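You operate a simulated robot arm through the tools that you are given. There is no shell and no other tool.

Carry out the task below with a simulated robot arm. There is one attempt and no reset: what you move stays moved.

Task
Press the plate on the press bed flat in two strokes.
Fine: bed slid in for both strokes; first stroke at stop 5, then set the stop dial as its sign says; slide the bed out again. Where these are worked on the way, their far stop is far enough and under half their travel is too little: press bed, stop dial.
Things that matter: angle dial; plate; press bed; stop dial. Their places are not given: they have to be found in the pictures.

It is judged by the outcome, as a careful person would: the job done as asked, and still so three seconds after it is handed in. It fails if anything else is knocked over, pushed out of place, dropped, spilled or broken.

Robot
A 7-joint arm with a two-finger parallel gripper, fixed in place. Base frame: the origin is on the floor under the middle of its stand, x ahead of it, y to its left, z up. Readings come in mm, degrees, newtons and seconds.
With the tool pointing down near the work surface it reaches from about 100 to 580 mm from the base axis. Its first joint turns from -166.0 to 166.0 degrees. Payload 1.57 kg.
The TCP is the grasp point between the finger pads, 30 mm short of the fingertips. In the tool frame z runs along the fingers and y along their closing line. The gripper opens to 110 mm. The fingers are 24 mm wide and 12 mm thick; the gripper's body (48 by 112 mm) begins 78 mm behind the TCP.
Orientation is that of the tool frame in the base frame, as a unit quaternion [w, x, y, z]. With the fingers straight down and closing along the base's y, the tool's x points along the base's -x, its y along +y and its z along -z.

Tools
- The arm moves only by the tool play_rows. Its argument "targets" is a list of rows, each a list of 3 entries, a list of its own where there are three numbers: the shift along the base's x, y, z in mm, then the turn, a rotation vector about the base's x, y, z in degrees, then the gripper command, from -1 (fully open) to 1 (shut), values between in proportion. In form: [[[tx, ty, tz], [wx, wy, wz], hand], ...]. A call has 1 to 20 rows; each row is the pose to reach, as a shift and turn from the pose commanded when the call began. Each row takes 0.2 s and may step no farther than 50 mm and 8.6 degrees from the row before; otherwise, or with a gripper value out of range, the whole call is refused. Where a pose cannot be reached the arm comes as near as it can. A force on the tool above 70 N (or 10 N above the force at the start of the call, whichever is more), or a blocked arm, ends the call early, and 0.2 s more pass. The fingers move at their own pace (about 108 mm/s each) and stop on an object; they squeeze with about 42 N. The grip force told is the motor's: it shows also when the fingers shut on nothing. Time passes only in rows, and 0.2 s behind the last, so rows that repeat a pose let the fingers close. It gives the time, the measured TCP pose, the force on the tool (base axes), the opening and the grip force at its end, in the units of the frame above (readings bear some noise), with the torque about the TCP (base axes, N m) and any sound that the robot's microphone picked up, and new pictures: "pictures" is both (left out), scene, wrist or none.
- Cameras (640 x 400 px; columns grow to the right, rows downward): "scene" is fixed at [399.4, 650.1, 1467.7]; the picture's right is [-0.88, -0.48, 0.00], its down [-0.41, 0.76, -0.49] and it looks along [0.24, -0.43, -0.87] (base axes); focal length 214 px, centre (320, 200). "wrist" rides on the gripper at [70, 16, -141] in the tool frame; the picture's right is [-0.23, 0.97, 0.00], its down [-0.86, -0.20, -0.48] and it looks along [-0.47, -0.11, 0.88] (tool axes); focal length 222 px, centre (320, 200).
- move_column(by): slides the trunk up (or, below 0, down) by that many mm; the arm rides with it, the base frame stays. It gives what a move gives, with no picture.
- probe_pixels(camera, pixels): for up to 12 pixels [column, row] of the newest picture of that camera ("zoom" is the newest enlarged one), the place [x, y, z] in the base frame of the surface seen there, good to about 2 mm. The clock stands still meanwhile.
- close_up(camera, box): a new picture of the part [left, top, right, bottom] of that camera's present view, enlarged. The clock stands still meanwhile.
- hand_in(): hands the job in; it is judged then, once.

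Open the gripper and draw the arm clear of the work before you hand the job in, unless the task says otherwise.

The tools are called after "Call:" by a JSON object that holds its "method" and its "body". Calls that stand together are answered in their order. play_rows: Moves the arm, as the interface text tells. Its arguments: {"type":"object","properties":{"targets":{"type":"array"},"pictures":{"type":"string","enum":["both","scene","wrist","none"]}},"required":["targets"]} The other tools are called the same way: move_column (by) moves the trunk up or down; probe_pixels (camera, pixels) gives the place of the surface under pixels of a picture; close_up (camera, box) takes an enlarged picture of a part of a camera's view; hand_in () hands the job in.

At the start:

```text
clock: 0.0
ee_pos: [492.2, 306.5, 1209.0]
tcp_rot: [-0.008, 0.008, 1.0, -0.014]
wrist_force: [-0.8, 0.6, -0.5]
torque: [-0.03, 0.02, 0.03]
opening: 109.9
grasp_force: 0.0
trunk travel left (down, up): [-475.0, 135.0]
```

scene: 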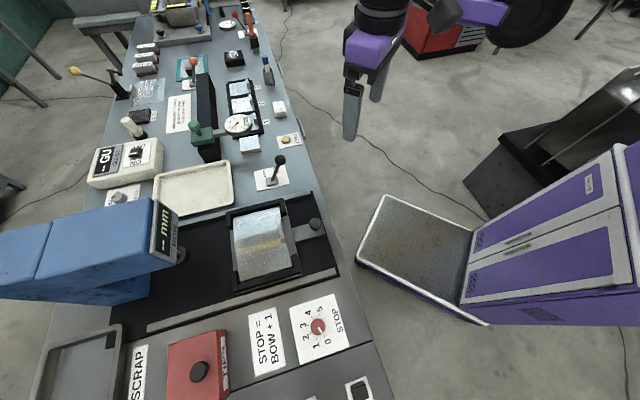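
wrist: 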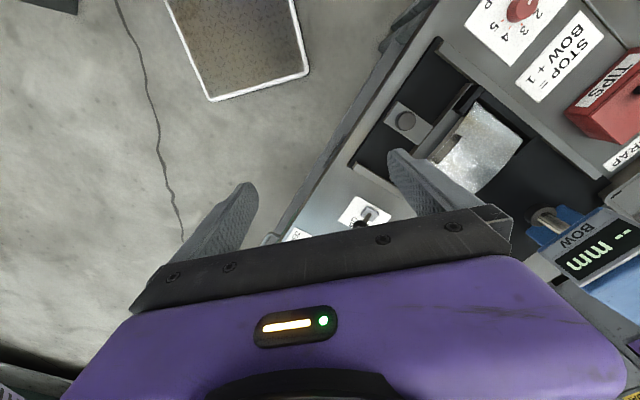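

The scene shows a press bed with a plate at about (262,245), a blue press with a "-- mm" BOW display at (165,230), a stop dial at (318,327) and a lever on a white plate at (272,172). I'll enlarge these areas first.

Call:
{"method": "close_up", "body": {"camera": "scene", "box": [140, 190, 380, 340]}}

Call:
{"method": "close_up", "body": {"camera": "scene", "box": [230, 280, 390, 400]}}

Call:
{"method": "close_up", "body": {"camera": "scene", "box": [80, 90, 320, 240]}}

Call:
{"method": "close_up", "body": {"camera": "scene", "box": [100, 0, 340, 150]}}

```text
2.67 times, centred on (260, 265) of scene
```

zoom: 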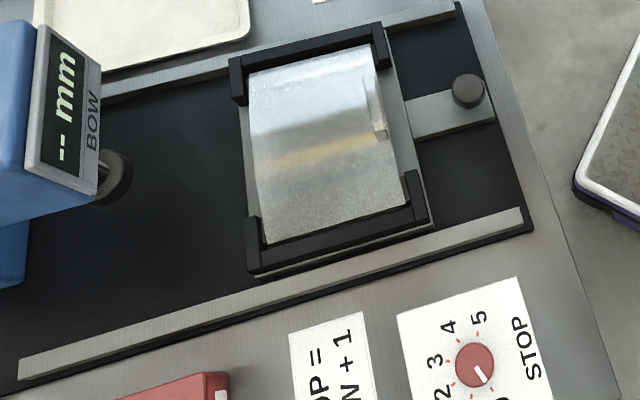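

```text
3.33 times, centred on (310, 340) of scene
```

zoom: 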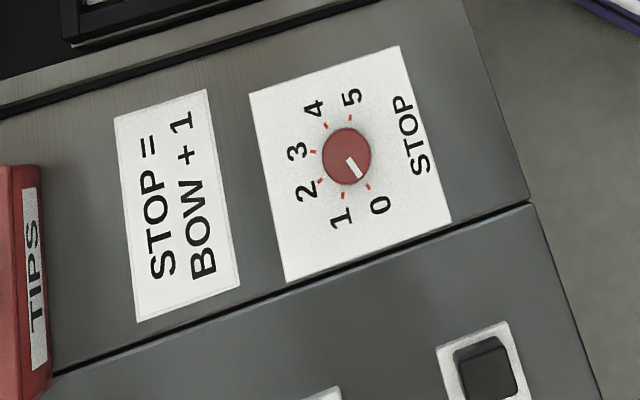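

```text
2.67 times, centred on (200, 165) of scene
```

zoom: 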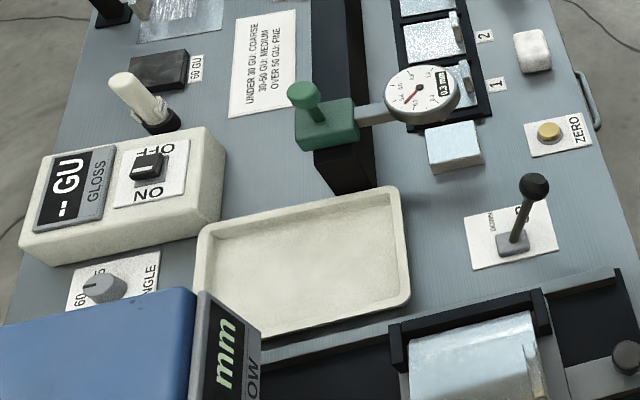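

```text
2.67 times, centred on (220, 75) of scene
```

zoom: 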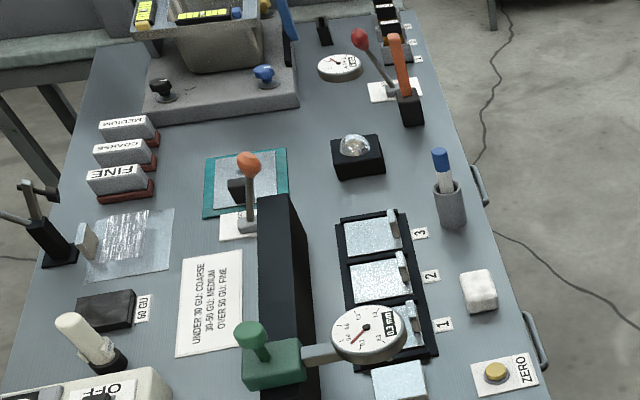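

Close-up shows the stop dial pointer at 0, the sign "STOP = BOW + 1", a lever labelled "DOWN" near (272,172), and the angle dial at (118,197). I'll probe key places.

Call:
{"method": "probe_pixels", "body": {"camera": "scene", "pixels": [[318, 326], [315, 224], [262, 245], [240, 215], [297, 270], [279, 160], [270, 178], [120, 197], [180, 255], [290, 300], [345, 345], [165, 230]]}}

Call:
{"method": "close_up", "body": {"camera": "scene", "box": [240, 140, 320, 200]}}

Call:
{"method": "close_up", "body": {"camera": "scene", "box": [280, 295, 360, 355]}}

Call:
{"method": "close_up", "body": {"camera": "scene", "box": [80, 150, 200, 240]}}

```text
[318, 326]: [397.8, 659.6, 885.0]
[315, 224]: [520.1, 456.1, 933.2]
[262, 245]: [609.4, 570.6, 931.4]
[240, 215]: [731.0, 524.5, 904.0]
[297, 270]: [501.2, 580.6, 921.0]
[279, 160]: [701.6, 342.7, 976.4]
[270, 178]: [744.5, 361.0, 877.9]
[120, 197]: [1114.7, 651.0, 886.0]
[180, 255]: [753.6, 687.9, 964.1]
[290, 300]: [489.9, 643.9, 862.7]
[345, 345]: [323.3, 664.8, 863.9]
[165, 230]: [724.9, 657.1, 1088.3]
```

```text
6.67 times, centred on (280, 170) of scene
```

zoom: 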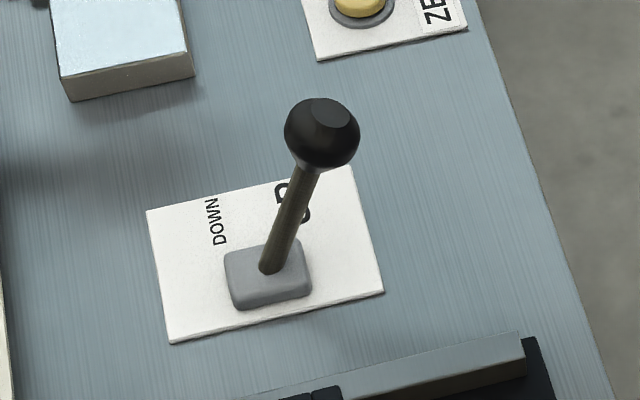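

```text
6.67 times, centred on (320, 325) of scene
```

zoom: 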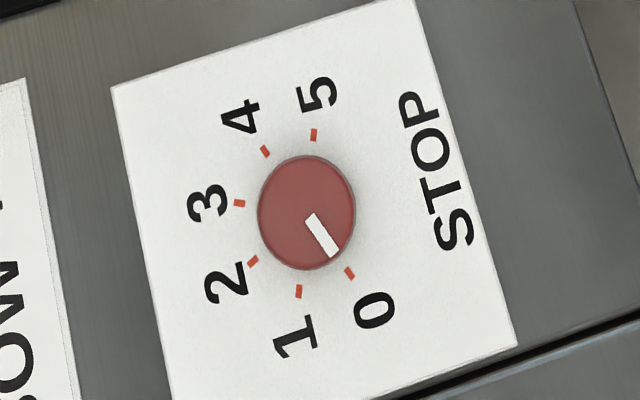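

```text
4.44 times, centred on (140, 195) of scene
```

zoom: 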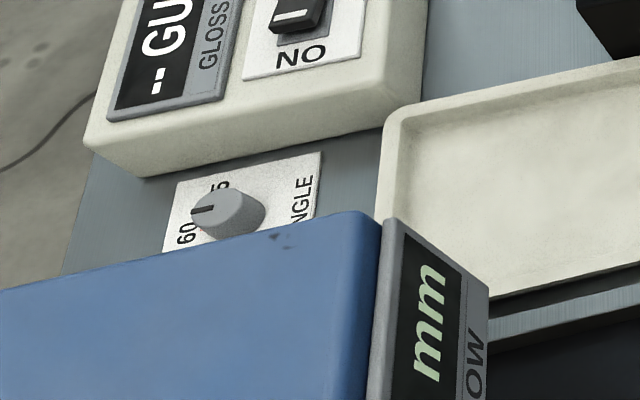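

The lever is marked UP/DOWN and the dial numbers run clockwise from 0 to 5. I'll probe the rails, bed handle knob and lever to get the directions.

Call:
{"method": "probe_pixels", "body": {"camera": "scene", "pixels": [[150, 328], [333, 271], [310, 194], [187, 222], [315, 224], [309, 229], [303, 234], [295, 232], [280, 157], [276, 170], [271, 180], [256, 183]]}}

Call:
{"method": "probe_pixels", "body": {"camera": "scene", "pixels": [[237, 217], [285, 205], [297, 262], [243, 280], [255, 244], [262, 250], [257, 235], [280, 245], [183, 252], [185, 260], [60, 265], [150, 270]]}}

```text
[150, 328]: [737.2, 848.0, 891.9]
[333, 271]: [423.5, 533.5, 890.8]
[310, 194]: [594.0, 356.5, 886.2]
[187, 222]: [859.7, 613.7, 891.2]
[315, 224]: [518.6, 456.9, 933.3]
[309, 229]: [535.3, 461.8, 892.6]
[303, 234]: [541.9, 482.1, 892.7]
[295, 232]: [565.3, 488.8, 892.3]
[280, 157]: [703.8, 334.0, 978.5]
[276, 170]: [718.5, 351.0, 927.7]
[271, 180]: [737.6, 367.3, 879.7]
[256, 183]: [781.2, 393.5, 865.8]
```

```text
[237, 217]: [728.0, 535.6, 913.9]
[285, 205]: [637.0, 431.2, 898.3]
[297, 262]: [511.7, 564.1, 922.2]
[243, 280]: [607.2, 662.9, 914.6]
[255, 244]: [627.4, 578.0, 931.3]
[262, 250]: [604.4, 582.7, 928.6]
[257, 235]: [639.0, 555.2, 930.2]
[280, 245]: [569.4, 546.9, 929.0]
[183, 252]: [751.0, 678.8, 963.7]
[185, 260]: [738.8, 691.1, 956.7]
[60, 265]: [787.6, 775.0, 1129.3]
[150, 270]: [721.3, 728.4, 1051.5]
```

The rails run along (0.707, 0.707) in x,y, so the bed slides toward the press head at about (750,685). I'll look at the arm itself to learn where its shoulder is, so I can judge reach.

Call:
{"method": "close_up", "body": {"camera": "scene", "box": [320, 0, 640, 200]}}

Call:
{"method": "probe_pixels", "body": {"camera": "scene", "pixels": [[372, 50], [385, 5], [440, 20], [490, 12], [520, 25], [550, 15], [600, 120], [560, 220], [410, 240], [440, 35]]}}

```text
2.00 times, centred on (480, 100) of scene
```

zoom: 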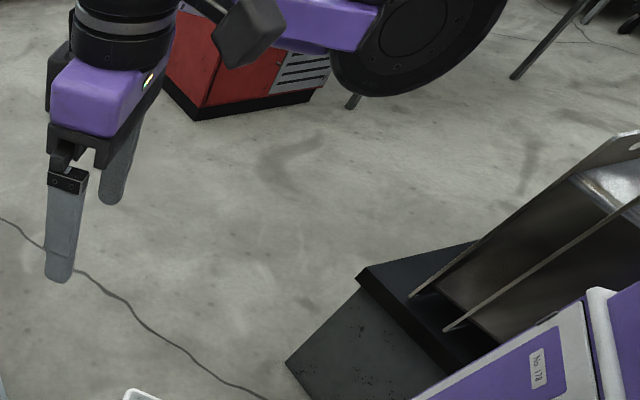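

```text
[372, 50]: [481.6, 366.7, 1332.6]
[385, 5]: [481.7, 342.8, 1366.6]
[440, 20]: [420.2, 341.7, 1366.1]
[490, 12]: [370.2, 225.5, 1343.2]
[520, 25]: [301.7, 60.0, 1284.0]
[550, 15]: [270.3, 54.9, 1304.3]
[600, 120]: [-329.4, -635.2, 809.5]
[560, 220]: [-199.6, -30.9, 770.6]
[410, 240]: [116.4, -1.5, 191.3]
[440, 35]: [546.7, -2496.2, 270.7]
```

The arm is clear of the table (its edge is near x+y≈905, the TCP at 798). I'll lower the trunk by 150 mm to bring the shoulder toward the working height.

Call:
{"method": "move_column", "body": {"by": -150}}

```text
clock: 1.8
ee_pos: [494.5, 308.0, 1052.0]
tcp_rot: [-0.013, 0.015, 0.999, -0.027]
wrist_force: [0.4, -1.0, 0.3]
torque: [0.0, 0.01, -0.01]
opening: 110.1
grasp_force: 0.0
trunk travel left (down, up): [-325.0, 285.0]
```

Readings are normal after lowering. I'll yaw the gripper by 45° so the fingers close across the rail direction, then view.

Call:
{"method": "play_rows", "body": {"targets": [[[0, 0, 0], [0, 0, 7.5], -1], [[0, 0, 0], [0, 0, 15], -1], [[0, 0, 0], [0, 0, 22.5], -1], [[0, 0, 0], [0, 0, 30], -1], [[0, 0, 0], [0, 0, 37.5], -1], [[0, 0, 0], [0, 0, 45], -1]], "pictures": "both"}}

```text
clock: 3.1
ee_pos: [494.0, 306.6, 1051.0]
tcp_rot: [-0.014, -0.369, 0.929, -0.027]
wrist_force: [0.6, 0.8, 0.1]
torque: [0.0, 0.03, 0.01]
opening: 110.2
grasp_force: 0.0
trunk travel left (down, up): [-325.0, 285.0]
```

scene: 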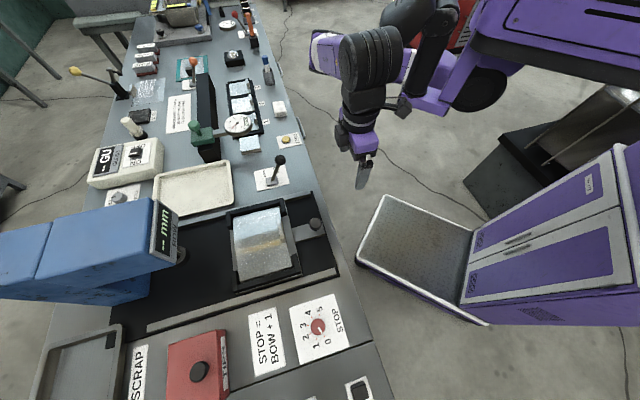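
wrist: 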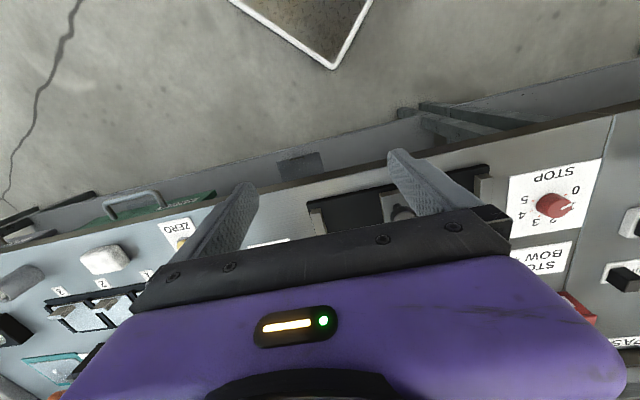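

Yaw worked; the arm and its upper link now show at (590,30)–(480,90). I'll probe those to estimate shoulder height.

Call:
{"method": "probe_pixels", "body": {"camera": "scene", "pixels": [[600, 15], [560, 55], [480, 92], [430, 70], [410, 15], [370, 60], [330, 50], [365, 100], [360, 140], [635, 40]]}}

Call:
{"method": "close_up", "body": {"camera": "scene", "box": [300, 0, 640, 212]}}

```text
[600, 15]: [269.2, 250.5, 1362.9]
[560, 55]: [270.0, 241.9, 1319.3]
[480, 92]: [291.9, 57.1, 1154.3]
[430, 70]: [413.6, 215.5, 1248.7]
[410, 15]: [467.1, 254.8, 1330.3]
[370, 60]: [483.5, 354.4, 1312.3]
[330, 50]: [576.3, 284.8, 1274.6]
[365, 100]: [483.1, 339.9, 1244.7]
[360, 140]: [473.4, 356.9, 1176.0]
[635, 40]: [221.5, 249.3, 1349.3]
```

```text
1.88 times, centred on (470, 106) of scene
```

zoom: 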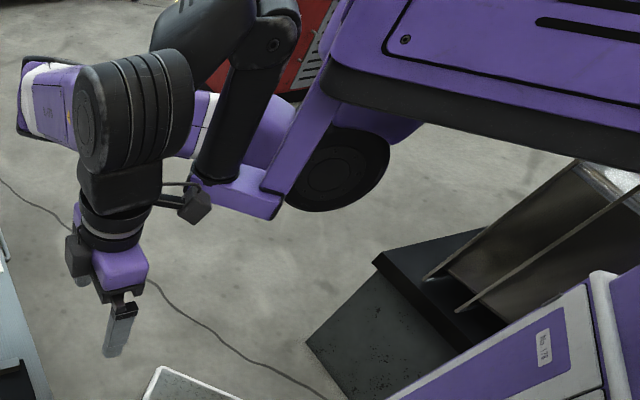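

The trunk carriage is around (250,250,1350) and everything on the table near the bed lies below z≈1000. Next I'll tilt the tool 45° outward along the rail direction above the front table edge, to test reach.

Call:
{"method": "play_rows", "body": {"targets": [[[-6.5, 14.5, 0], [5.3, -5.3, 0], -1], [[-13, 29, 0], [10.6, -10.6, 0], -1], [[-19.5, 43.5, 0], [15.9, -15.9, 0], -1], [[-26, 58, 0], [21.2, -21.2, 0], -1], [[-32.5, 72.5, 0], [26.5, -26.5, 0], -1], [[-39, 87, 0], [31.8, -31.8, 0], -1]], "pictures": "both"}}

```text
clock: 3.7
ee_pos: [488.2, 312.8, 1005.2]
tcp_rot: [0.052, -0.368, 0.926, -0.072]
wrist_force: [0.5, -1.2, 2.6]
torque: [0.12, 0.02, 0.06]
opening: 110.0
grasp_force: 0.1
trunk travel left (down, up): [-325.0, 285.0]
stopped in row 2: the arm was blocked; the commanded pose is now the measured one
```

scene: 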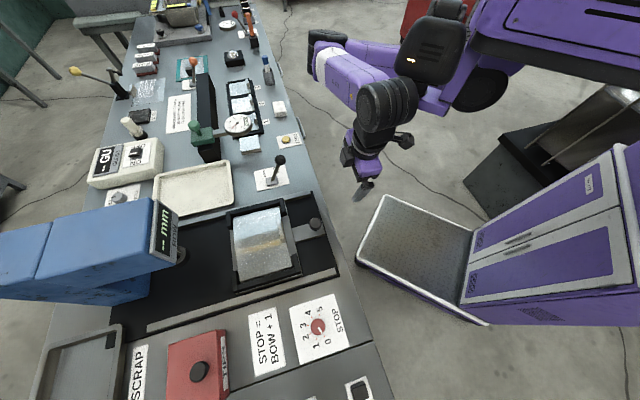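
wrist: 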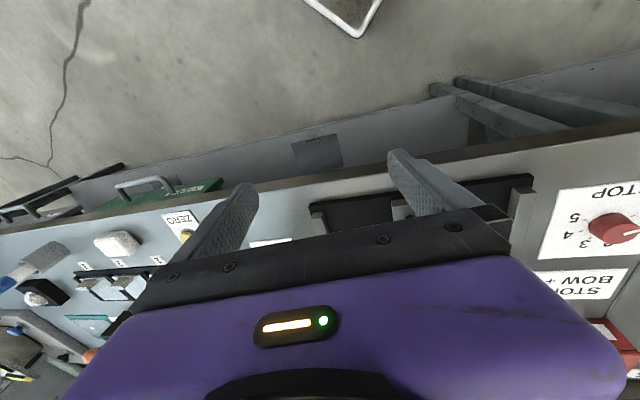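

The move was blocked in row 2 after the arm's elbow shifted and the TCP sank to z=1005. I'll look closer at the arm before the next move.

Call:
{"method": "close_up", "body": {"camera": "scene", "box": [300, 0, 540, 150]}}

Call:
{"method": "probe_pixels", "body": {"camera": "scene", "pixels": [[480, 92], [430, 50], [405, 60], [345, 75], [325, 50], [385, 105], [375, 135], [440, 10], [495, 30], [370, 165], [480, 70], [440, 100]]}}

```text
2.67 times, centred on (420, 75) of scene
```

zoom: 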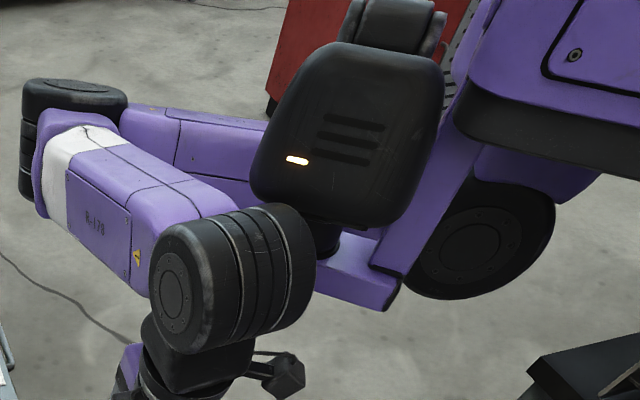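

```text
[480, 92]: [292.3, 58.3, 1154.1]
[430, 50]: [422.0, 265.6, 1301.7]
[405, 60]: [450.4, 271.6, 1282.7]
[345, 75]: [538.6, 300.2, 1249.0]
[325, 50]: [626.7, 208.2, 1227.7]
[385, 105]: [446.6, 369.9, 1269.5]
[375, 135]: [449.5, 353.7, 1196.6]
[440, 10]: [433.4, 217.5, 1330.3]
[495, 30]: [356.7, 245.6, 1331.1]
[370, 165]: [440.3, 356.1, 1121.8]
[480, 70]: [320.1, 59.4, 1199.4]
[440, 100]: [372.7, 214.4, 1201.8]
```

The arm's links are tangled in view, so I'll probe more points of the last enlarged picture to understand its shape.

Call:
{"method": "probe_pixels", "body": {"camera": "zoom", "pixels": [[215, 155], [240, 195], [150, 115], [75, 100], [385, 25], [330, 240], [340, 285], [500, 240], [430, 180], [540, 180], [350, 130], [480, 60]]}}

Call:
{"method": "close_up", "body": {"camera": "scene", "box": [400, 0, 640, 150]}}

```text
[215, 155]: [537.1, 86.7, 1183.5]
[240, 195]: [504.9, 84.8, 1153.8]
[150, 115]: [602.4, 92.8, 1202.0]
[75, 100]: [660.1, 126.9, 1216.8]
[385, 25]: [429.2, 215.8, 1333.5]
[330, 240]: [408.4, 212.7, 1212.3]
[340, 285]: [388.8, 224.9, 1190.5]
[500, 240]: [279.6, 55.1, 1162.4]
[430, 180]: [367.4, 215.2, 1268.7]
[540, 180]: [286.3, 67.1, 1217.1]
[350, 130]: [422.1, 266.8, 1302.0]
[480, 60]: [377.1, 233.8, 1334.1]
```

```text
2.67 times, centred on (520, 75) of scene
```

zoom: 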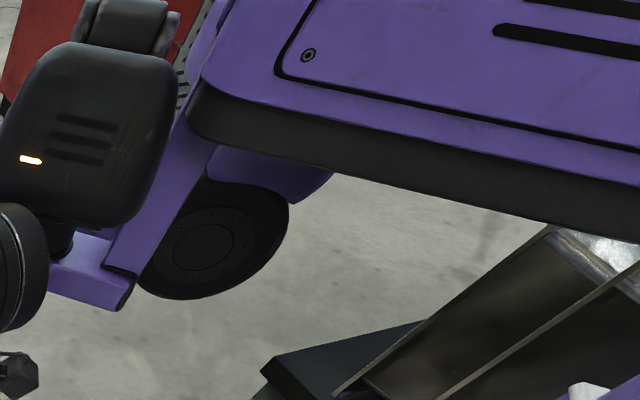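

The upper arm runs along y≈90 to an elbow near (650,150,1220) and the forearm folds back to the wrist; a black cover sits at (422,267,1302) close to the wrist housing. I'll try a small straight move outward toward the table, tool still down, and watch the arm.

Call:
{"method": "play_rows", "body": {"targets": [[[10, 20, 15], [0, 0, 0], -1], [[20, 40, 30], [0, 0, 0], -1]], "pictures": "scene"}}

```text
clock: 4.3
ee_pos: [508.5, 352.3, 1035.8]
tcp_rot: [0.054, -0.368, 0.926, -0.068]
wrist_force: [0.0, -0.1, 0.5]
torque: [0.0, 0.04, 0.0]
opening: 109.9
grasp_force: 0.1
trunk travel left (down, up): [-325.0, 285.0]
```

scene: 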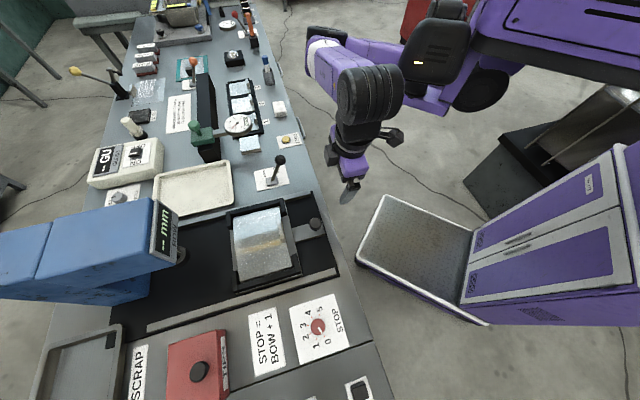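

That move tracked well to (508,352,1036). I'll continue outward to above the bed knob at (519,457), staying at z≈1035.

Call:
{"method": "play_rows", "body": {"targets": [[[3, 26, 0], [0, 0, 0], -1], [[6, 52, 0], [0, 0, 0], -1], [[9, 78, 0], [0, 0, 0], -1], [[11, 105, 0], [0, 0, 0], -1]], "pictures": "both"}}

```text
clock: 5.3
ee_pos: [520.7, 457.6, 1035.8]
tcp_rot: [0.053, -0.367, 0.926, -0.069]
wrist_force: [-0.2, 0.1, 0.2]
torque: [0.02, -0.02, 0.01]
opening: 110.1
grasp_force: 0.1
trunk travel left (down, up): [-325.0, 285.0]
```

scene: 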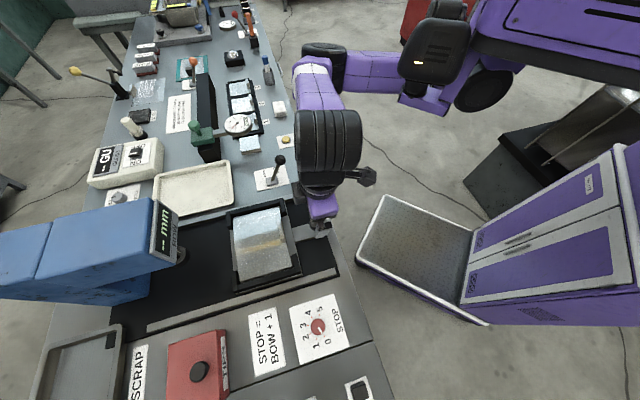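
wrist: 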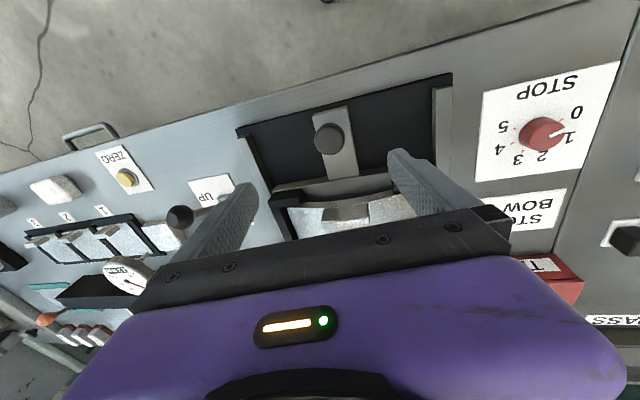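

Reached (521,458,1036) above the knob; wrist view shows knob (330,138), stop dial (545,133), UP/DOWN lever (182,217). Let me enlarge these in the wrist view.

Call:
{"method": "close_up", "body": {"camera": "wrist", "box": [230, 60, 470, 210]}}

Call:
{"method": "close_up", "body": {"camera": "wrist", "box": [460, 50, 640, 162]}}

Call:
{"method": "close_up", "body": {"camera": "wrist", "box": [90, 140, 280, 260]}}

Call:
{"method": "probe_pixels", "body": {"camera": "wrist", "pixels": [[330, 132], [330, 150], [340, 170], [322, 112], [545, 134], [180, 218], [330, 205], [270, 130], [445, 100], [575, 110], [535, 150], [500, 127]]}}

```text
2.67 times, centred on (350, 135) of wrist
```

zoom: 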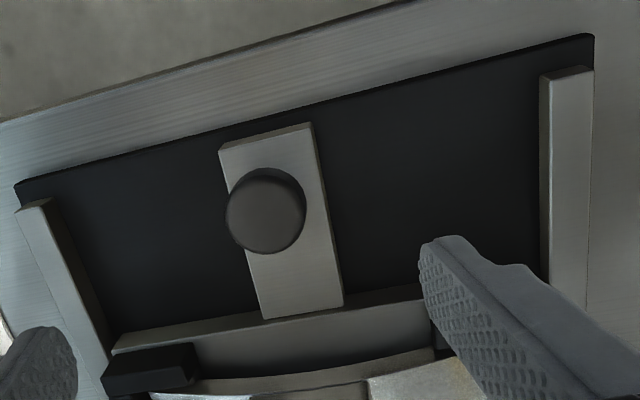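

```text
3.56 times, centred on (550, 106) of wrist
```

zoom: 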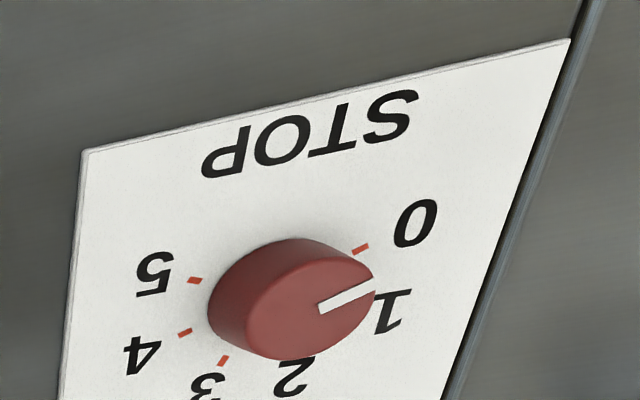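

```text
3.33 times, centred on (185, 200) of wrist
```

zoom: 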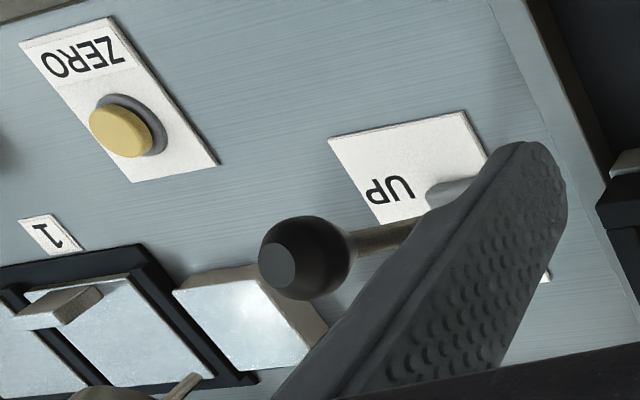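

```text
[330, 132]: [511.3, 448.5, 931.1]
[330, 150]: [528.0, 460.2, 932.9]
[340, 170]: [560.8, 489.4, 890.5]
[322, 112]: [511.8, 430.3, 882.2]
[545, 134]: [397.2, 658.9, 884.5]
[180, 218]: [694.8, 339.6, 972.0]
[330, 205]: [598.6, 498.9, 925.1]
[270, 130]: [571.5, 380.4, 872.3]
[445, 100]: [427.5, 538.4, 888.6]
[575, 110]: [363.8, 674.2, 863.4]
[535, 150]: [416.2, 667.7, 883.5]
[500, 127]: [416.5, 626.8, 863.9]
```

The knob top is at about (520,456,932), the dial's red knob at (397,659) with top z≈885 on a plate at z≈863, and the lever leans toward UP with its ball at (697,338,974). First job is the dial: I'll move above it at z≈1000, levelling the tool on the way.

Call:
{"method": "play_rows", "body": {"targets": [[[-20, 33, 0], [0.9, 1.4, 0], -1], [[-41, 67, 0], [1.7, 2.9, 0], -1], [[-62, 100, 0], [2.6, 4.3, 0], -1], [[-83, 134, -10], [3.4, 5.7, 0], -1], [[-104, 168, -20], [4.3, 7.2, 0], -1], [[-124, 201, -30], [5.1, 8.6, 0], -1]], "pictures": "both"}}

```text
clock: 6.5
ee_pos: [524.0, 582.2, 1014.6]
tcp_rot: [0.006, -0.29, 0.957, -0.018]
wrist_force: [0.4, 0.1, 0.2]
torque: [0.05, 0.0, 0.02]
opening: 109.9
grasp_force: 0.1
trunk travel left (down, up): [-325.0, 285.0]
stopped in row 5: the arm was blocked; the commanded pose is now the measured one
```

scene: 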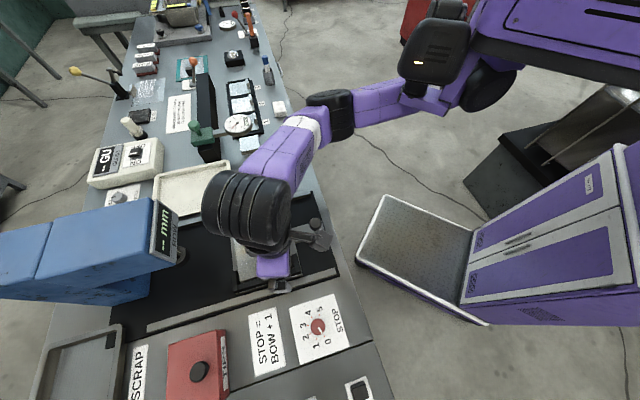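
wrist: 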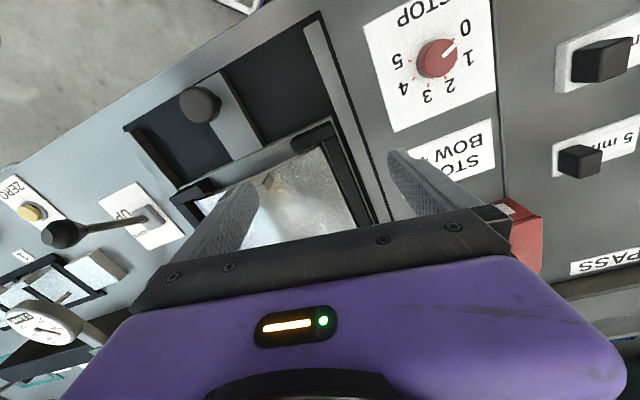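

Blocked again at (524,582,1015), short of the dial. It looks like the upper arm at (400,100) may be against the trunk's ledge/neck at (425,95); let me look closely.

Call:
{"method": "close_up", "body": {"camera": "scene", "box": [300, 20, 540, 170]}}

Call:
{"method": "probe_pixels", "body": {"camera": "scene", "pixels": [[400, 92], [375, 105], [330, 115], [300, 140], [265, 165], [245, 215], [415, 92], [425, 98], [440, 100], [440, 50], [280, 255], [215, 205]]}}

```text
2.67 times, centred on (420, 95) of scene
```

zoom: 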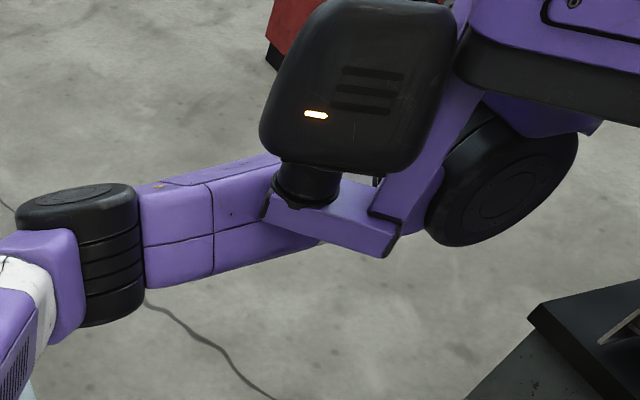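

```text
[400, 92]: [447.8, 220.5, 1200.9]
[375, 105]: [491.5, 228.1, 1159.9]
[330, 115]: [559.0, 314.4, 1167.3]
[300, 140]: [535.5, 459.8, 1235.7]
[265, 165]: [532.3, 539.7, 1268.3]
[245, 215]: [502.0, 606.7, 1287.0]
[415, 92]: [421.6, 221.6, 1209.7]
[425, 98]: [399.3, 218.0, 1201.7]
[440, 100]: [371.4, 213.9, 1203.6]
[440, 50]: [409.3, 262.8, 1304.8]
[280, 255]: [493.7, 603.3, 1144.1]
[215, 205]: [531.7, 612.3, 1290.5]
```

The upper arm (447,220,1200) is right beside the trunk's ledge (400,218,1202), which likely blocks swinging further left at this height. I'll back off, then raise the trunk so the upper arm slopes below that ledge.

Call:
{"method": "play_rows", "body": {"targets": [[[0, -31, 10], [0, 0, 0], -1], [[0, -62, 20], [0, 0, 0], -1], [[-2, -93, 25], [0, 0, 0], -1], [[-3, -124, 30], [0, 0, 0], -1]], "pictures": "none"}}

Call:
{"method": "move_column", "body": {"by": 170}}

```text
clock: 7.5
ee_pos: [520.4, 457.6, 1045.5]
tcp_rot: [0.005, -0.289, 0.957, -0.018]
wrist_force: [-0.7, -0.4, 0.3]
torque: [0.01, -0.02, 0.01]
opening: 110.0
grasp_force: 0.1
trunk travel left (down, up): [-325.0, 285.0]
```

```text
clock: 9.4
ee_pos: [521.4, 457.8, 1215.7]
tcp_rot: [0.005, -0.289, 0.957, -0.019]
wrist_force: [0.3, 0.1, 0.2]
torque: [0.03, 0.02, 0.01]
opening: 110.1
grasp_force: 0.0
trunk travel left (down, up): [-495.0, 115.0]
```

Trunk is up 170 mm. I'll now lower the TCP back to z≈1060 with the arm only and look at the arm's shape.

Call:
{"method": "play_rows", "body": {"targets": [[[0, 0, -40], [0, 0, 0], -1], [[0, 0, -80], [0, 0, 0], -1], [[0, 0, -120], [0, 0, 0], -1], [[0, 0, -155], [0, 0, 0], -1]], "pictures": "scene"}}

```text
clock: 10.4
ee_pos: [521.4, 458.6, 1059.5]
tcp_rot: [0.005, -0.291, 0.957, -0.019]
wrist_force: [-0.4, -0.2, 0.9]
torque: [-0.01, 0.01, 0.02]
opening: 109.8
grasp_force: 0.1
trunk travel left (down, up): [-495.0, 115.0]
```

scene: 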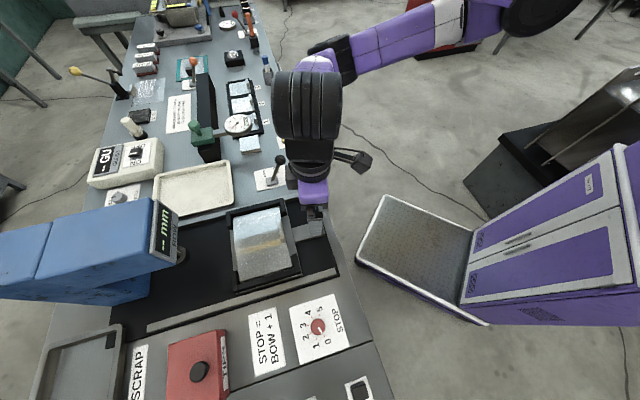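

The arm tracked fine and the upper arm is now clear. I'll move toward the dial again in steps at z≈1055.

Call:
{"method": "play_rows", "body": {"targets": [[[-20, 33, 0], [0, 0, 0], -1], [[-41, 67, 0], [0, 0, 0], -1], [[-62, 100, 0], [0, 0, 0], -1], [[-83, 134, 0], [0, 0, 0], -1]], "pictures": "scene"}}

```text
clock: 11.4
ee_pos: [439.8, 591.2, 1061.5]
tcp_rot: [0.006, -0.289, 0.957, -0.019]
wrist_force: [0.2, -0.2, -0.7]
torque: [-0.01, 0.03, -0.04]
opening: 109.9
grasp_force: 0.0
trunk travel left (down, up): [-495.0, 115.0]
```

scene: 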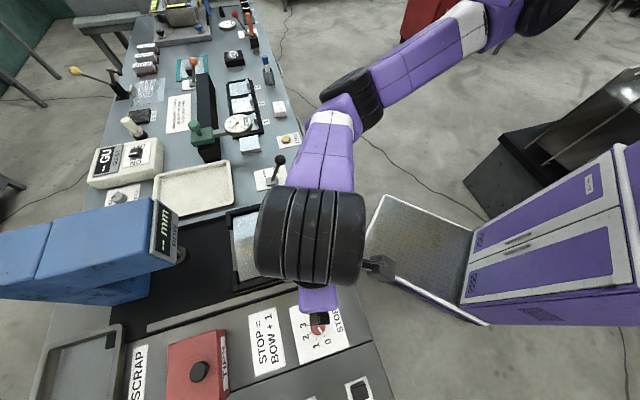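

That worked with no block: TCP at (440,591,1061). Continue to directly above the dial.

Call:
{"method": "play_rows", "body": {"targets": [[[-14, 23, 0], [0, 0, 0], -1], [[-28, 45, 0], [0, 0, 0], -1], [[-43, 68, 0], [0, 0, 0], -1]], "pictures": "both"}}

```text
clock: 12.2
ee_pos: [394.6, 658.5, 1061.0]
tcp_rot: [0.004, -0.289, 0.957, -0.019]
wrist_force: [-0.4, -0.6, 0.1]
torque: [0.01, 0.03, -0.02]
opening: 110.0
grasp_force: 0.0
trunk travel left (down, up): [-495.0, 115.0]
```

scene: 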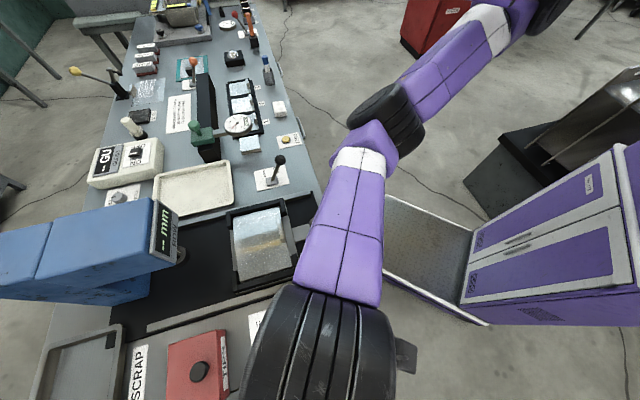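
wrist: 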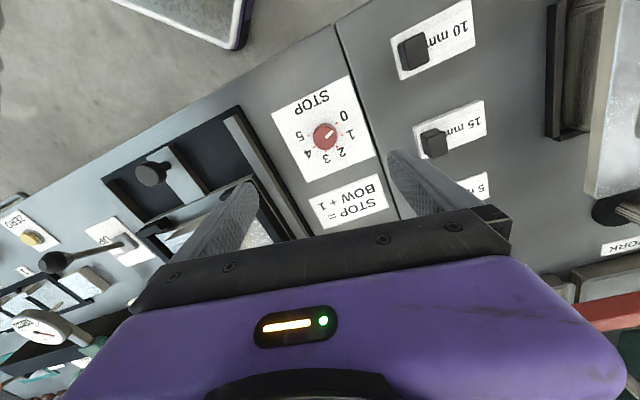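

The TCP is right above the dial; wrist view shows the dial at (325,135). I'll enlarge it and probe to refine its centre.

Call:
{"method": "close_up", "body": {"camera": "wrist", "box": [270, 70, 390, 190]}}

```text
3.33 times, centred on (330, 130) of wrist
```

zoom: 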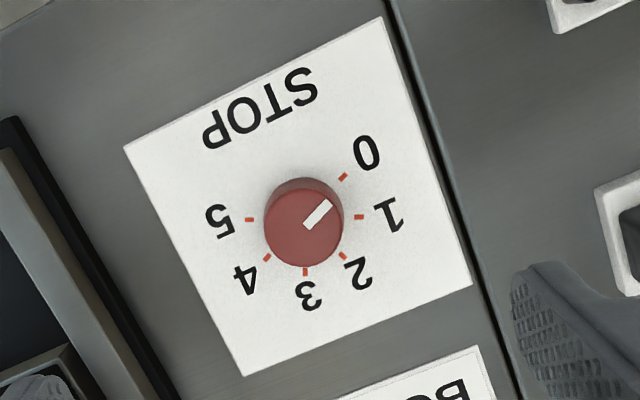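

The knob-top circle is centred about (303,228) in the enlargement, with ticks every ~45° clockwise from 0 to 5. I'll probe these points.

Call:
{"method": "probe_pixels", "body": {"camera": "zoom", "pixels": [[303, 228], [268, 228], [338, 228], [303, 194], [303, 262], [343, 177], [359, 217], [343, 256], [306, 271], [267, 257], [250, 219], [325, 205]]}}

```text
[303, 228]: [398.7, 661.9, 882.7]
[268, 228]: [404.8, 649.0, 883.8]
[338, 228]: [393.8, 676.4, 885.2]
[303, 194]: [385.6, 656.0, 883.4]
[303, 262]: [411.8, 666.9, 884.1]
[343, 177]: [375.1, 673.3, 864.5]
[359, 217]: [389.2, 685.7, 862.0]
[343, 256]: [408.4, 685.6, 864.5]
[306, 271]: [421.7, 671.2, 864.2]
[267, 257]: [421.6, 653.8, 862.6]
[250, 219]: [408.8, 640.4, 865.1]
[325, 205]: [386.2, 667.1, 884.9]
```

Dial centre is (399,662.5), 45° per step, and 0→5 is −225° about z. I'll level the tool, lower to z≈1000, and yaw +60° to have room for turning back.

Call:
{"method": "play_rows", "body": {"targets": [[[2, 1, -30], [1, 0.5, 0], -0.2], [[4, 2.3, -60], [1.95, 1.07, 0], -0.2]], "pictures": "none"}}

Call:
{"method": "play_rows", "body": {"targets": [[[0, 0, 0], [0, 0, 7.5], -0.2], [[0, 0, 0], [0, 0, 15], -0.2], [[0, 0, 0], [0, 0, 22.5], -0.2], [[0, 0, 0], [0, 0, 30], -0.2], [[0, 0, 0], [0, 0, 37.5], -0.2], [[0, 0, 0], [0, 0, 45], -0.2], [[0, 0, 0], [0, 0, 52.5], -0.2], [[0, 0, 0], [0, 0, 60], -0.2]], "pictures": "both"}}

```text
clock: 12.8
ee_pos: [398.5, 662.3, 1000.9]
tcp_rot: [0.002, -0.29, 0.957, 0.0]
wrist_force: [0.5, 1.1, 0.4]
torque: [0.0, -0.02, 0.01]
opening: 66.0
grasp_force: 0.0
trunk travel left (down, up): [-495.0, 115.0]
```

```text
clock: 14.6
ee_pos: [399.1, 661.9, 1000.3]
tcp_rot: [-0.002, 0.73, -0.683, -0.001]
wrist_force: [-0.1, 0.2, 0.1]
torque: [-0.01, 0.0, -0.01]
opening: 65.9
grasp_force: 0.1
trunk travel left (down, up): [-495.0, 115.0]
```

scene: 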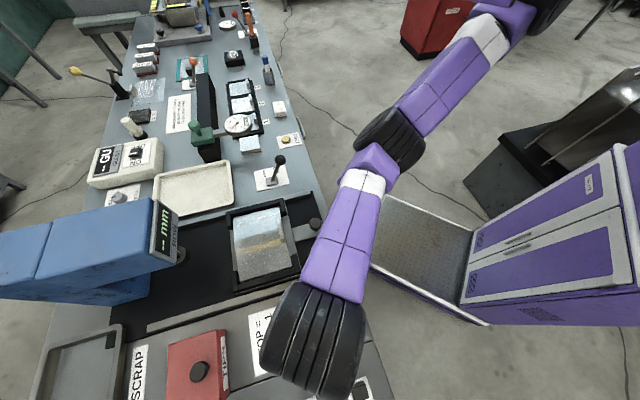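
wrist: 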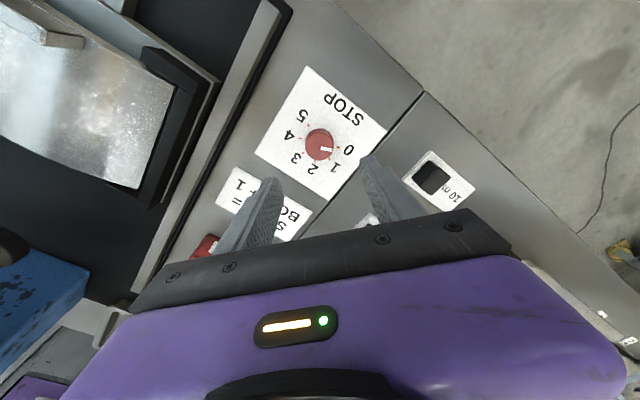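

Yaw works; opening is 66 mm around the ~34 mm knob. I'll descend straight to z≈898 so the fingertips are about 4 mm above the plate.

Call:
{"method": "play_rows", "body": {"targets": [[[0, 0.3, -35], [0, 0, 0], -0.2], [[0, 0.3, -70], [0, 0, 0], -0.2], [[0, 0.3, -90], [0, 0, 0], -0.2], [[0, 0.3, -102], [0, 0, 0], -0.2]], "pictures": "wrist"}}

```text
clock: 15.6
ee_pos: [399.0, 662.8, 899.5]
tcp_rot: [-0.001, 0.73, -0.683, -0.002]
wrist_force: [-0.2, -0.1, 0.2]
torque: [0.02, 0.01, 0.0]
opening: 66.2
grasp_force: 0.1
trunk travel left (down, up): [-495.0, 115.0]
```

wrist: 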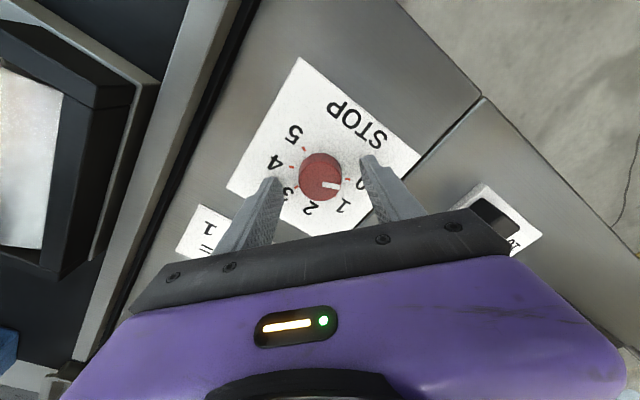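

The knob sits midway between the fingertips. I'll close the gripper on it.

Call:
{"method": "play_rows", "body": {"targets": [[[0, 0, 0], [0, 0, 0], 1], [[0, 0, 0], [0, 0, 0], 1], [[0, 0, 0], [0, 0, 0], 1]], "pictures": "wrist"}}

```text
clock: 16.4
ee_pos: [398.2, 662.3, 897.9]
tcp_rot: [-0.001, 0.73, -0.684, -0.001]
wrist_force: [0.3, 0.8, -3.2]
torque: [0.2, 0.38, 0.0]
opening: 35.5
grasp_force: 42.4
trunk travel left (down, up): [-495.0, 115.0]
```

wrist: 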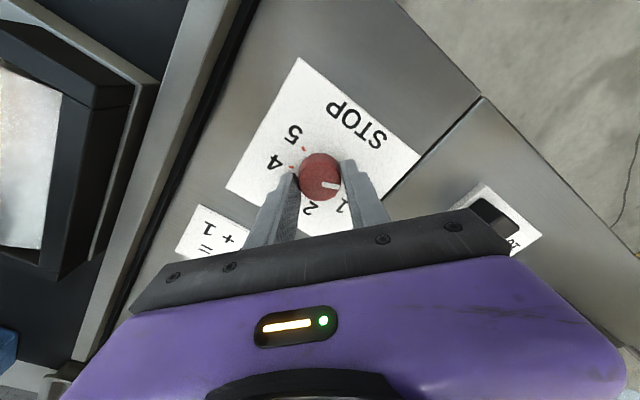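

Gripped at 35.5 mm opening. Now I'll turn it clockwise (−z) by 112.5° in 14 rows.

Call:
{"method": "play_rows", "body": {"targets": [[[0, 0, 0], [0, 0, -8], 1], [[0, 0, 0], [0, 0, -16], 1], [[0, 0, 0], [0, 0, -24], 1], [[0, 0, 0], [0, 0, -32], 1], [[0, 0, 0], [0, 0, -40], 1], [[0, 0, 0], [0, 0, -48], 1], [[0, 0, 0], [0, 0, -56], 1], [[0, 0, 0], [0, 0, -64], 1], [[0, 0, 0], [0, 0, -72], 1], [[0, 0, 0], [0, 0, -80], 1], [[0, 0, 0], [0, 0, -88], 1], [[0, 0, 0], [0, 0, -96], 1], [[0, 0, 0], [0, 0, -104], 1], [[0, 0, 0], [0, 0, -112.5], 1]], "pictures": "wrist"}}

```text
clock: 19.4
ee_pos: [400.7, 659.7, 897.9]
tcp_rot: [0.003, 0.165, 0.986, -0.001]
wrist_force: [21.1, -23.2, 4.3]
torque: [-0.23, -0.2, 0.02]
opening: 35.3
grasp_force: 42.9
trunk travel left (down, up): [-495.0, 115.0]
```

wrist: 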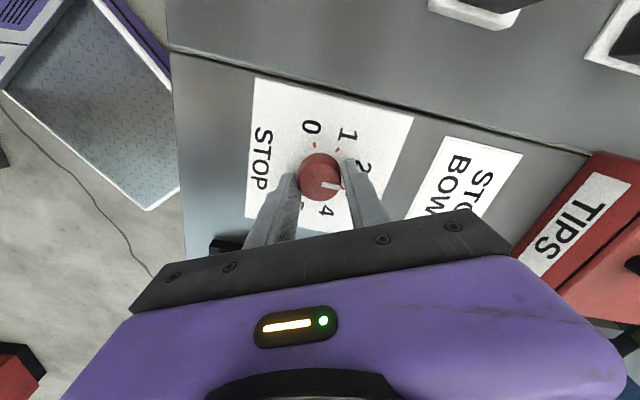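

Turned, with a sideways force of ~30 N, which suggests the knob axis is nearer y≈660. I'll release and look at the pointer.

Call:
{"method": "play_rows", "body": {"targets": [[[0, 0, 0], [0, 0, 0], -0.2], [[0, 0, 0], [0, 0, 0], -0.2], [[0, 0, 0], [0, 0, 0], -0.2]], "pictures": "wrist"}}

Call:
{"method": "close_up", "body": {"camera": "wrist", "box": [230, 70, 430, 230]}}

```text
clock: 20.2
ee_pos: [398.2, 662.5, 899.1]
tcp_rot: [0.001, 0.164, 0.987, -0.001]
wrist_force: [-0.2, 0.2, 0.3]
torque: [-0.02, 0.0, 0.0]
opening: 66.0
grasp_force: 0.1
trunk travel left (down, up): [-495.0, 115.0]
```

wrist: 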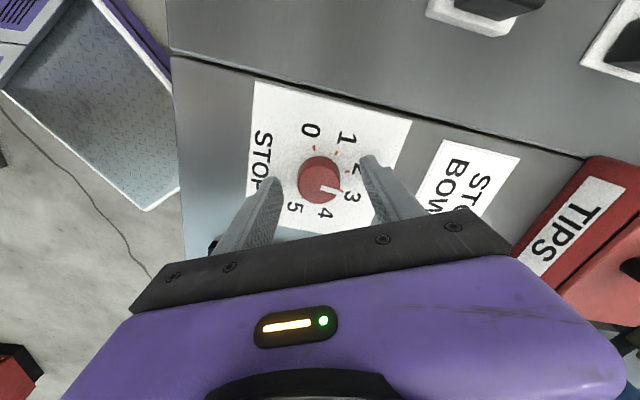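

```text
2.50 times, centred on (330, 150) of wrist
```

zoom: 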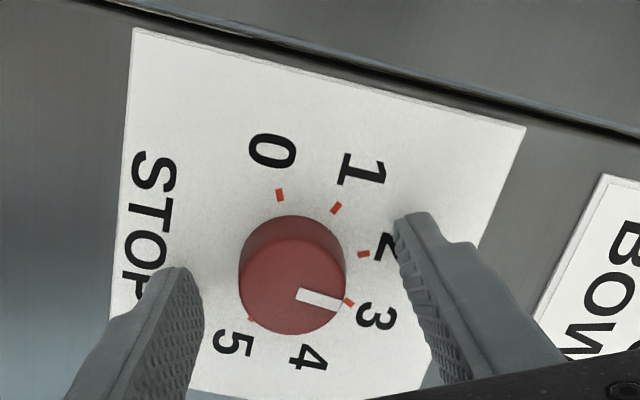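

The pointer is about midway between 2 and 3, as expected for 112.5°. I'll rotate the open gripper back +112.5° around the knob, correcting the centre by −2.3 mm in y.

Call:
{"method": "play_rows", "body": {"targets": [[[0.5, -2.3, 0], [0, 0, 8], -0.2], [[0.5, -2.3, 0], [0, 0, 16], -0.2], [[0.5, -2.3, 0], [0, 0, 24], -0.2], [[0.5, -2.3, 0], [0, 0, 32], -0.2], [[0.5, -2.3, 0], [0, 0, 40], -0.2], [[0.5, -2.3, 0], [0, 0, 48], -0.2], [[0.5, -2.3, 0], [0, 0, 56], -0.2], [[0.5, -2.3, 0], [0, 0, 64], -0.2], [[0.5, -2.3, 0], [0, 0, 72], -0.2], [[0.5, -2.3, 0], [0, 0, 80], -0.2], [[0.5, -2.3, 0], [0, 0, 88], -0.2], [[0.5, -2.3, 0], [0, 0, 96], -0.2], [[0.5, -2.3, 0], [0, 0, 104], -0.2], [[0.5, -2.3, 0], [0, 0, 112.5], -0.2]], "pictures": "wrist"}}

Call:
{"method": "play_rows", "body": {"targets": [[[0, 0, 0], [0, 0, 0], 1], [[0, 0, 0], [0, 0, 0], 1], [[0, 0, 0], [0, 0, 0], 1]], "pictures": "wrist"}}

```text
clock: 23.2
ee_pos: [401.1, 660.6, 898.5]
tcp_rot: [-0.001, 0.731, -0.683, 0.0]
wrist_force: [-0.7, 0.1, -0.5]
torque: [-0.02, -0.02, 0.01]
opening: 65.9
grasp_force: 0.1
trunk travel left (down, up): [-495.0, 115.0]
```

wrist: 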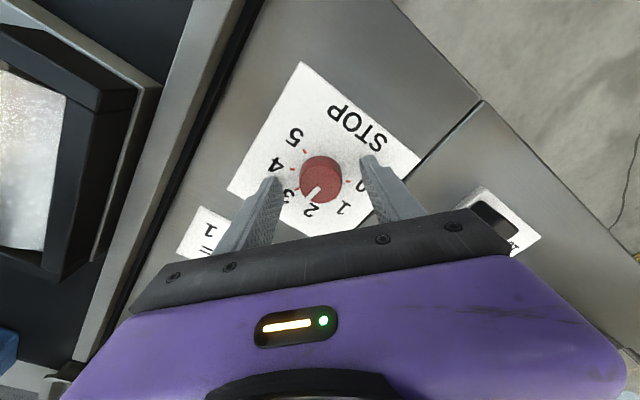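

```text
clock: 24.0
ee_pos: [399.5, 660.1, 899.3]
tcp_rot: [-0.002, 0.73, -0.684, -0.001]
wrist_force: [-1.2, 0.4, 1.0]
torque: [-0.01, 0.14, -0.01]
opening: 35.1
grasp_force: 42.4
trunk travel left (down, up): [-495.0, 115.0]
```

wrist: 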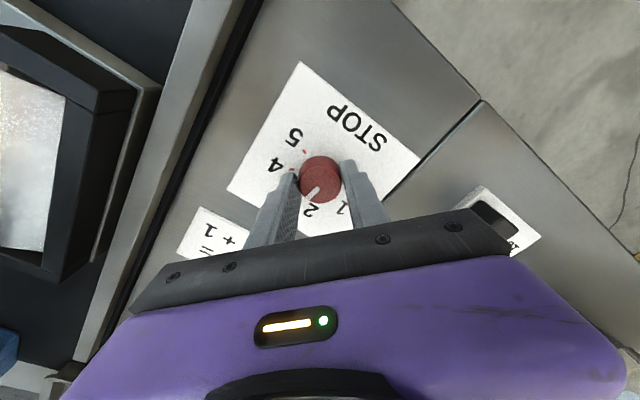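

Re-gripped at 35.1 mm. Turning another −112.5°.

Call:
{"method": "play_rows", "body": {"targets": [[[0, 0, 0], [0, 0, -8], 1], [[0, 0, 0], [0, 0, -16], 1], [[0, 0, 0], [0, 0, -24], 1], [[0, 0, 0], [0, 0, -32], 1], [[0, 0, 0], [0, 0, -40], 1], [[0, 0, 0], [0, 0, -48], 1], [[0, 0, 0], [0, 0, -56], 1], [[0, 0, 0], [0, 0, -64], 1], [[0, 0, 0], [0, 0, -72], 1], [[0, 0, 0], [0, 0, -80], 1], [[0, 0, 0], [0, 0, -88], 1], [[0, 0, 0], [0, 0, -96], 1], [[0, 0, 0], [0, 0, -104], 1], [[0, 0, 0], [0, 0, -112.5], 1]], "pictures": "none"}}

Call:
{"method": "play_rows", "body": {"targets": [[[0, 0, 0], [0, 0, 0], -0.2], [[0, 0, 0], [0, 0, 0], -0.2], [[0, 0, 0], [0, 0, 0], -0.2]], "pictures": "wrist"}}

Call:
{"method": "close_up", "body": {"camera": "wrist", "box": [230, 70, 430, 230]}}

```text
clock: 27.0
ee_pos: [399.0, 660.9, 898.1]
tcp_rot: [0.002, 0.165, 0.986, 0.0]
wrist_force: [-4.6, 19.3, -7.4]
torque: [0.25, 0.23, 0.72]
opening: 35.6
grasp_force: 42.5
trunk travel left (down, up): [-495.0, 115.0]
```

```text
clock: 27.8
ee_pos: [399.9, 660.0, 898.2]
tcp_rot: [0.001, 0.164, 0.987, 0.0]
wrist_force: [-0.6, 0.9, 1.0]
torque: [0.01, 0.0, -0.01]
opening: 65.9
grasp_force: 0.1
trunk travel left (down, up): [-495.0, 115.0]
```

wrist: 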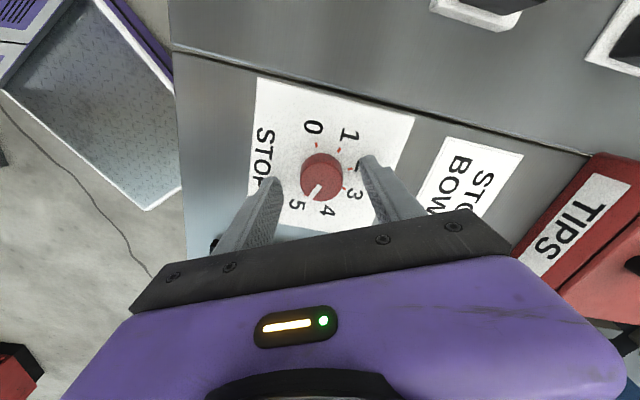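

```text
2.50 times, centred on (330, 150) of wrist
```

zoom: 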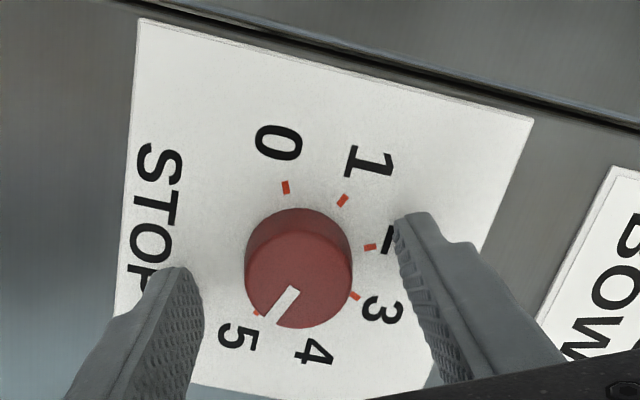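

Torque of 0.72 N·m suggests it reached the end at 5; the pointer aims at the 5 tick. I'll lift up and verify.

Call:
{"method": "play_rows", "body": {"targets": [[[0, 0, 30], [0, 0, 0], -0.2], [[0, 0, 70], [0, 0, 0], -0.2], [[0, 0, 110], [0, 0, 0], -0.2], [[0, 0, 150], [0, 0, 0], -0.2]], "pictures": "wrist"}}

Call:
{"method": "close_up", "body": {"camera": "wrist", "box": [270, 70, 390, 190]}}

```text
clock: 28.8
ee_pos: [399.3, 660.1, 1048.1]
tcp_rot: [0.001, 0.163, 0.987, -0.001]
wrist_force: [-0.2, 0.0, -0.9]
torque: [0.01, 0.04, 0.02]
opening: 66.1
grasp_force: 0.0
trunk travel left (down, up): [-495.0, 115.0]
```

wrist: 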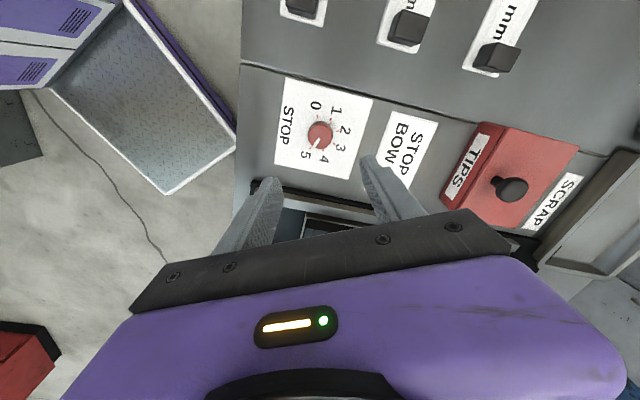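

```text
3.33 times, centred on (330, 130) of wrist
```

zoom: 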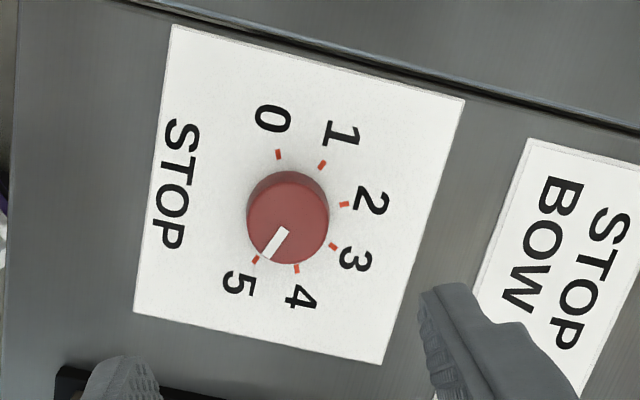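

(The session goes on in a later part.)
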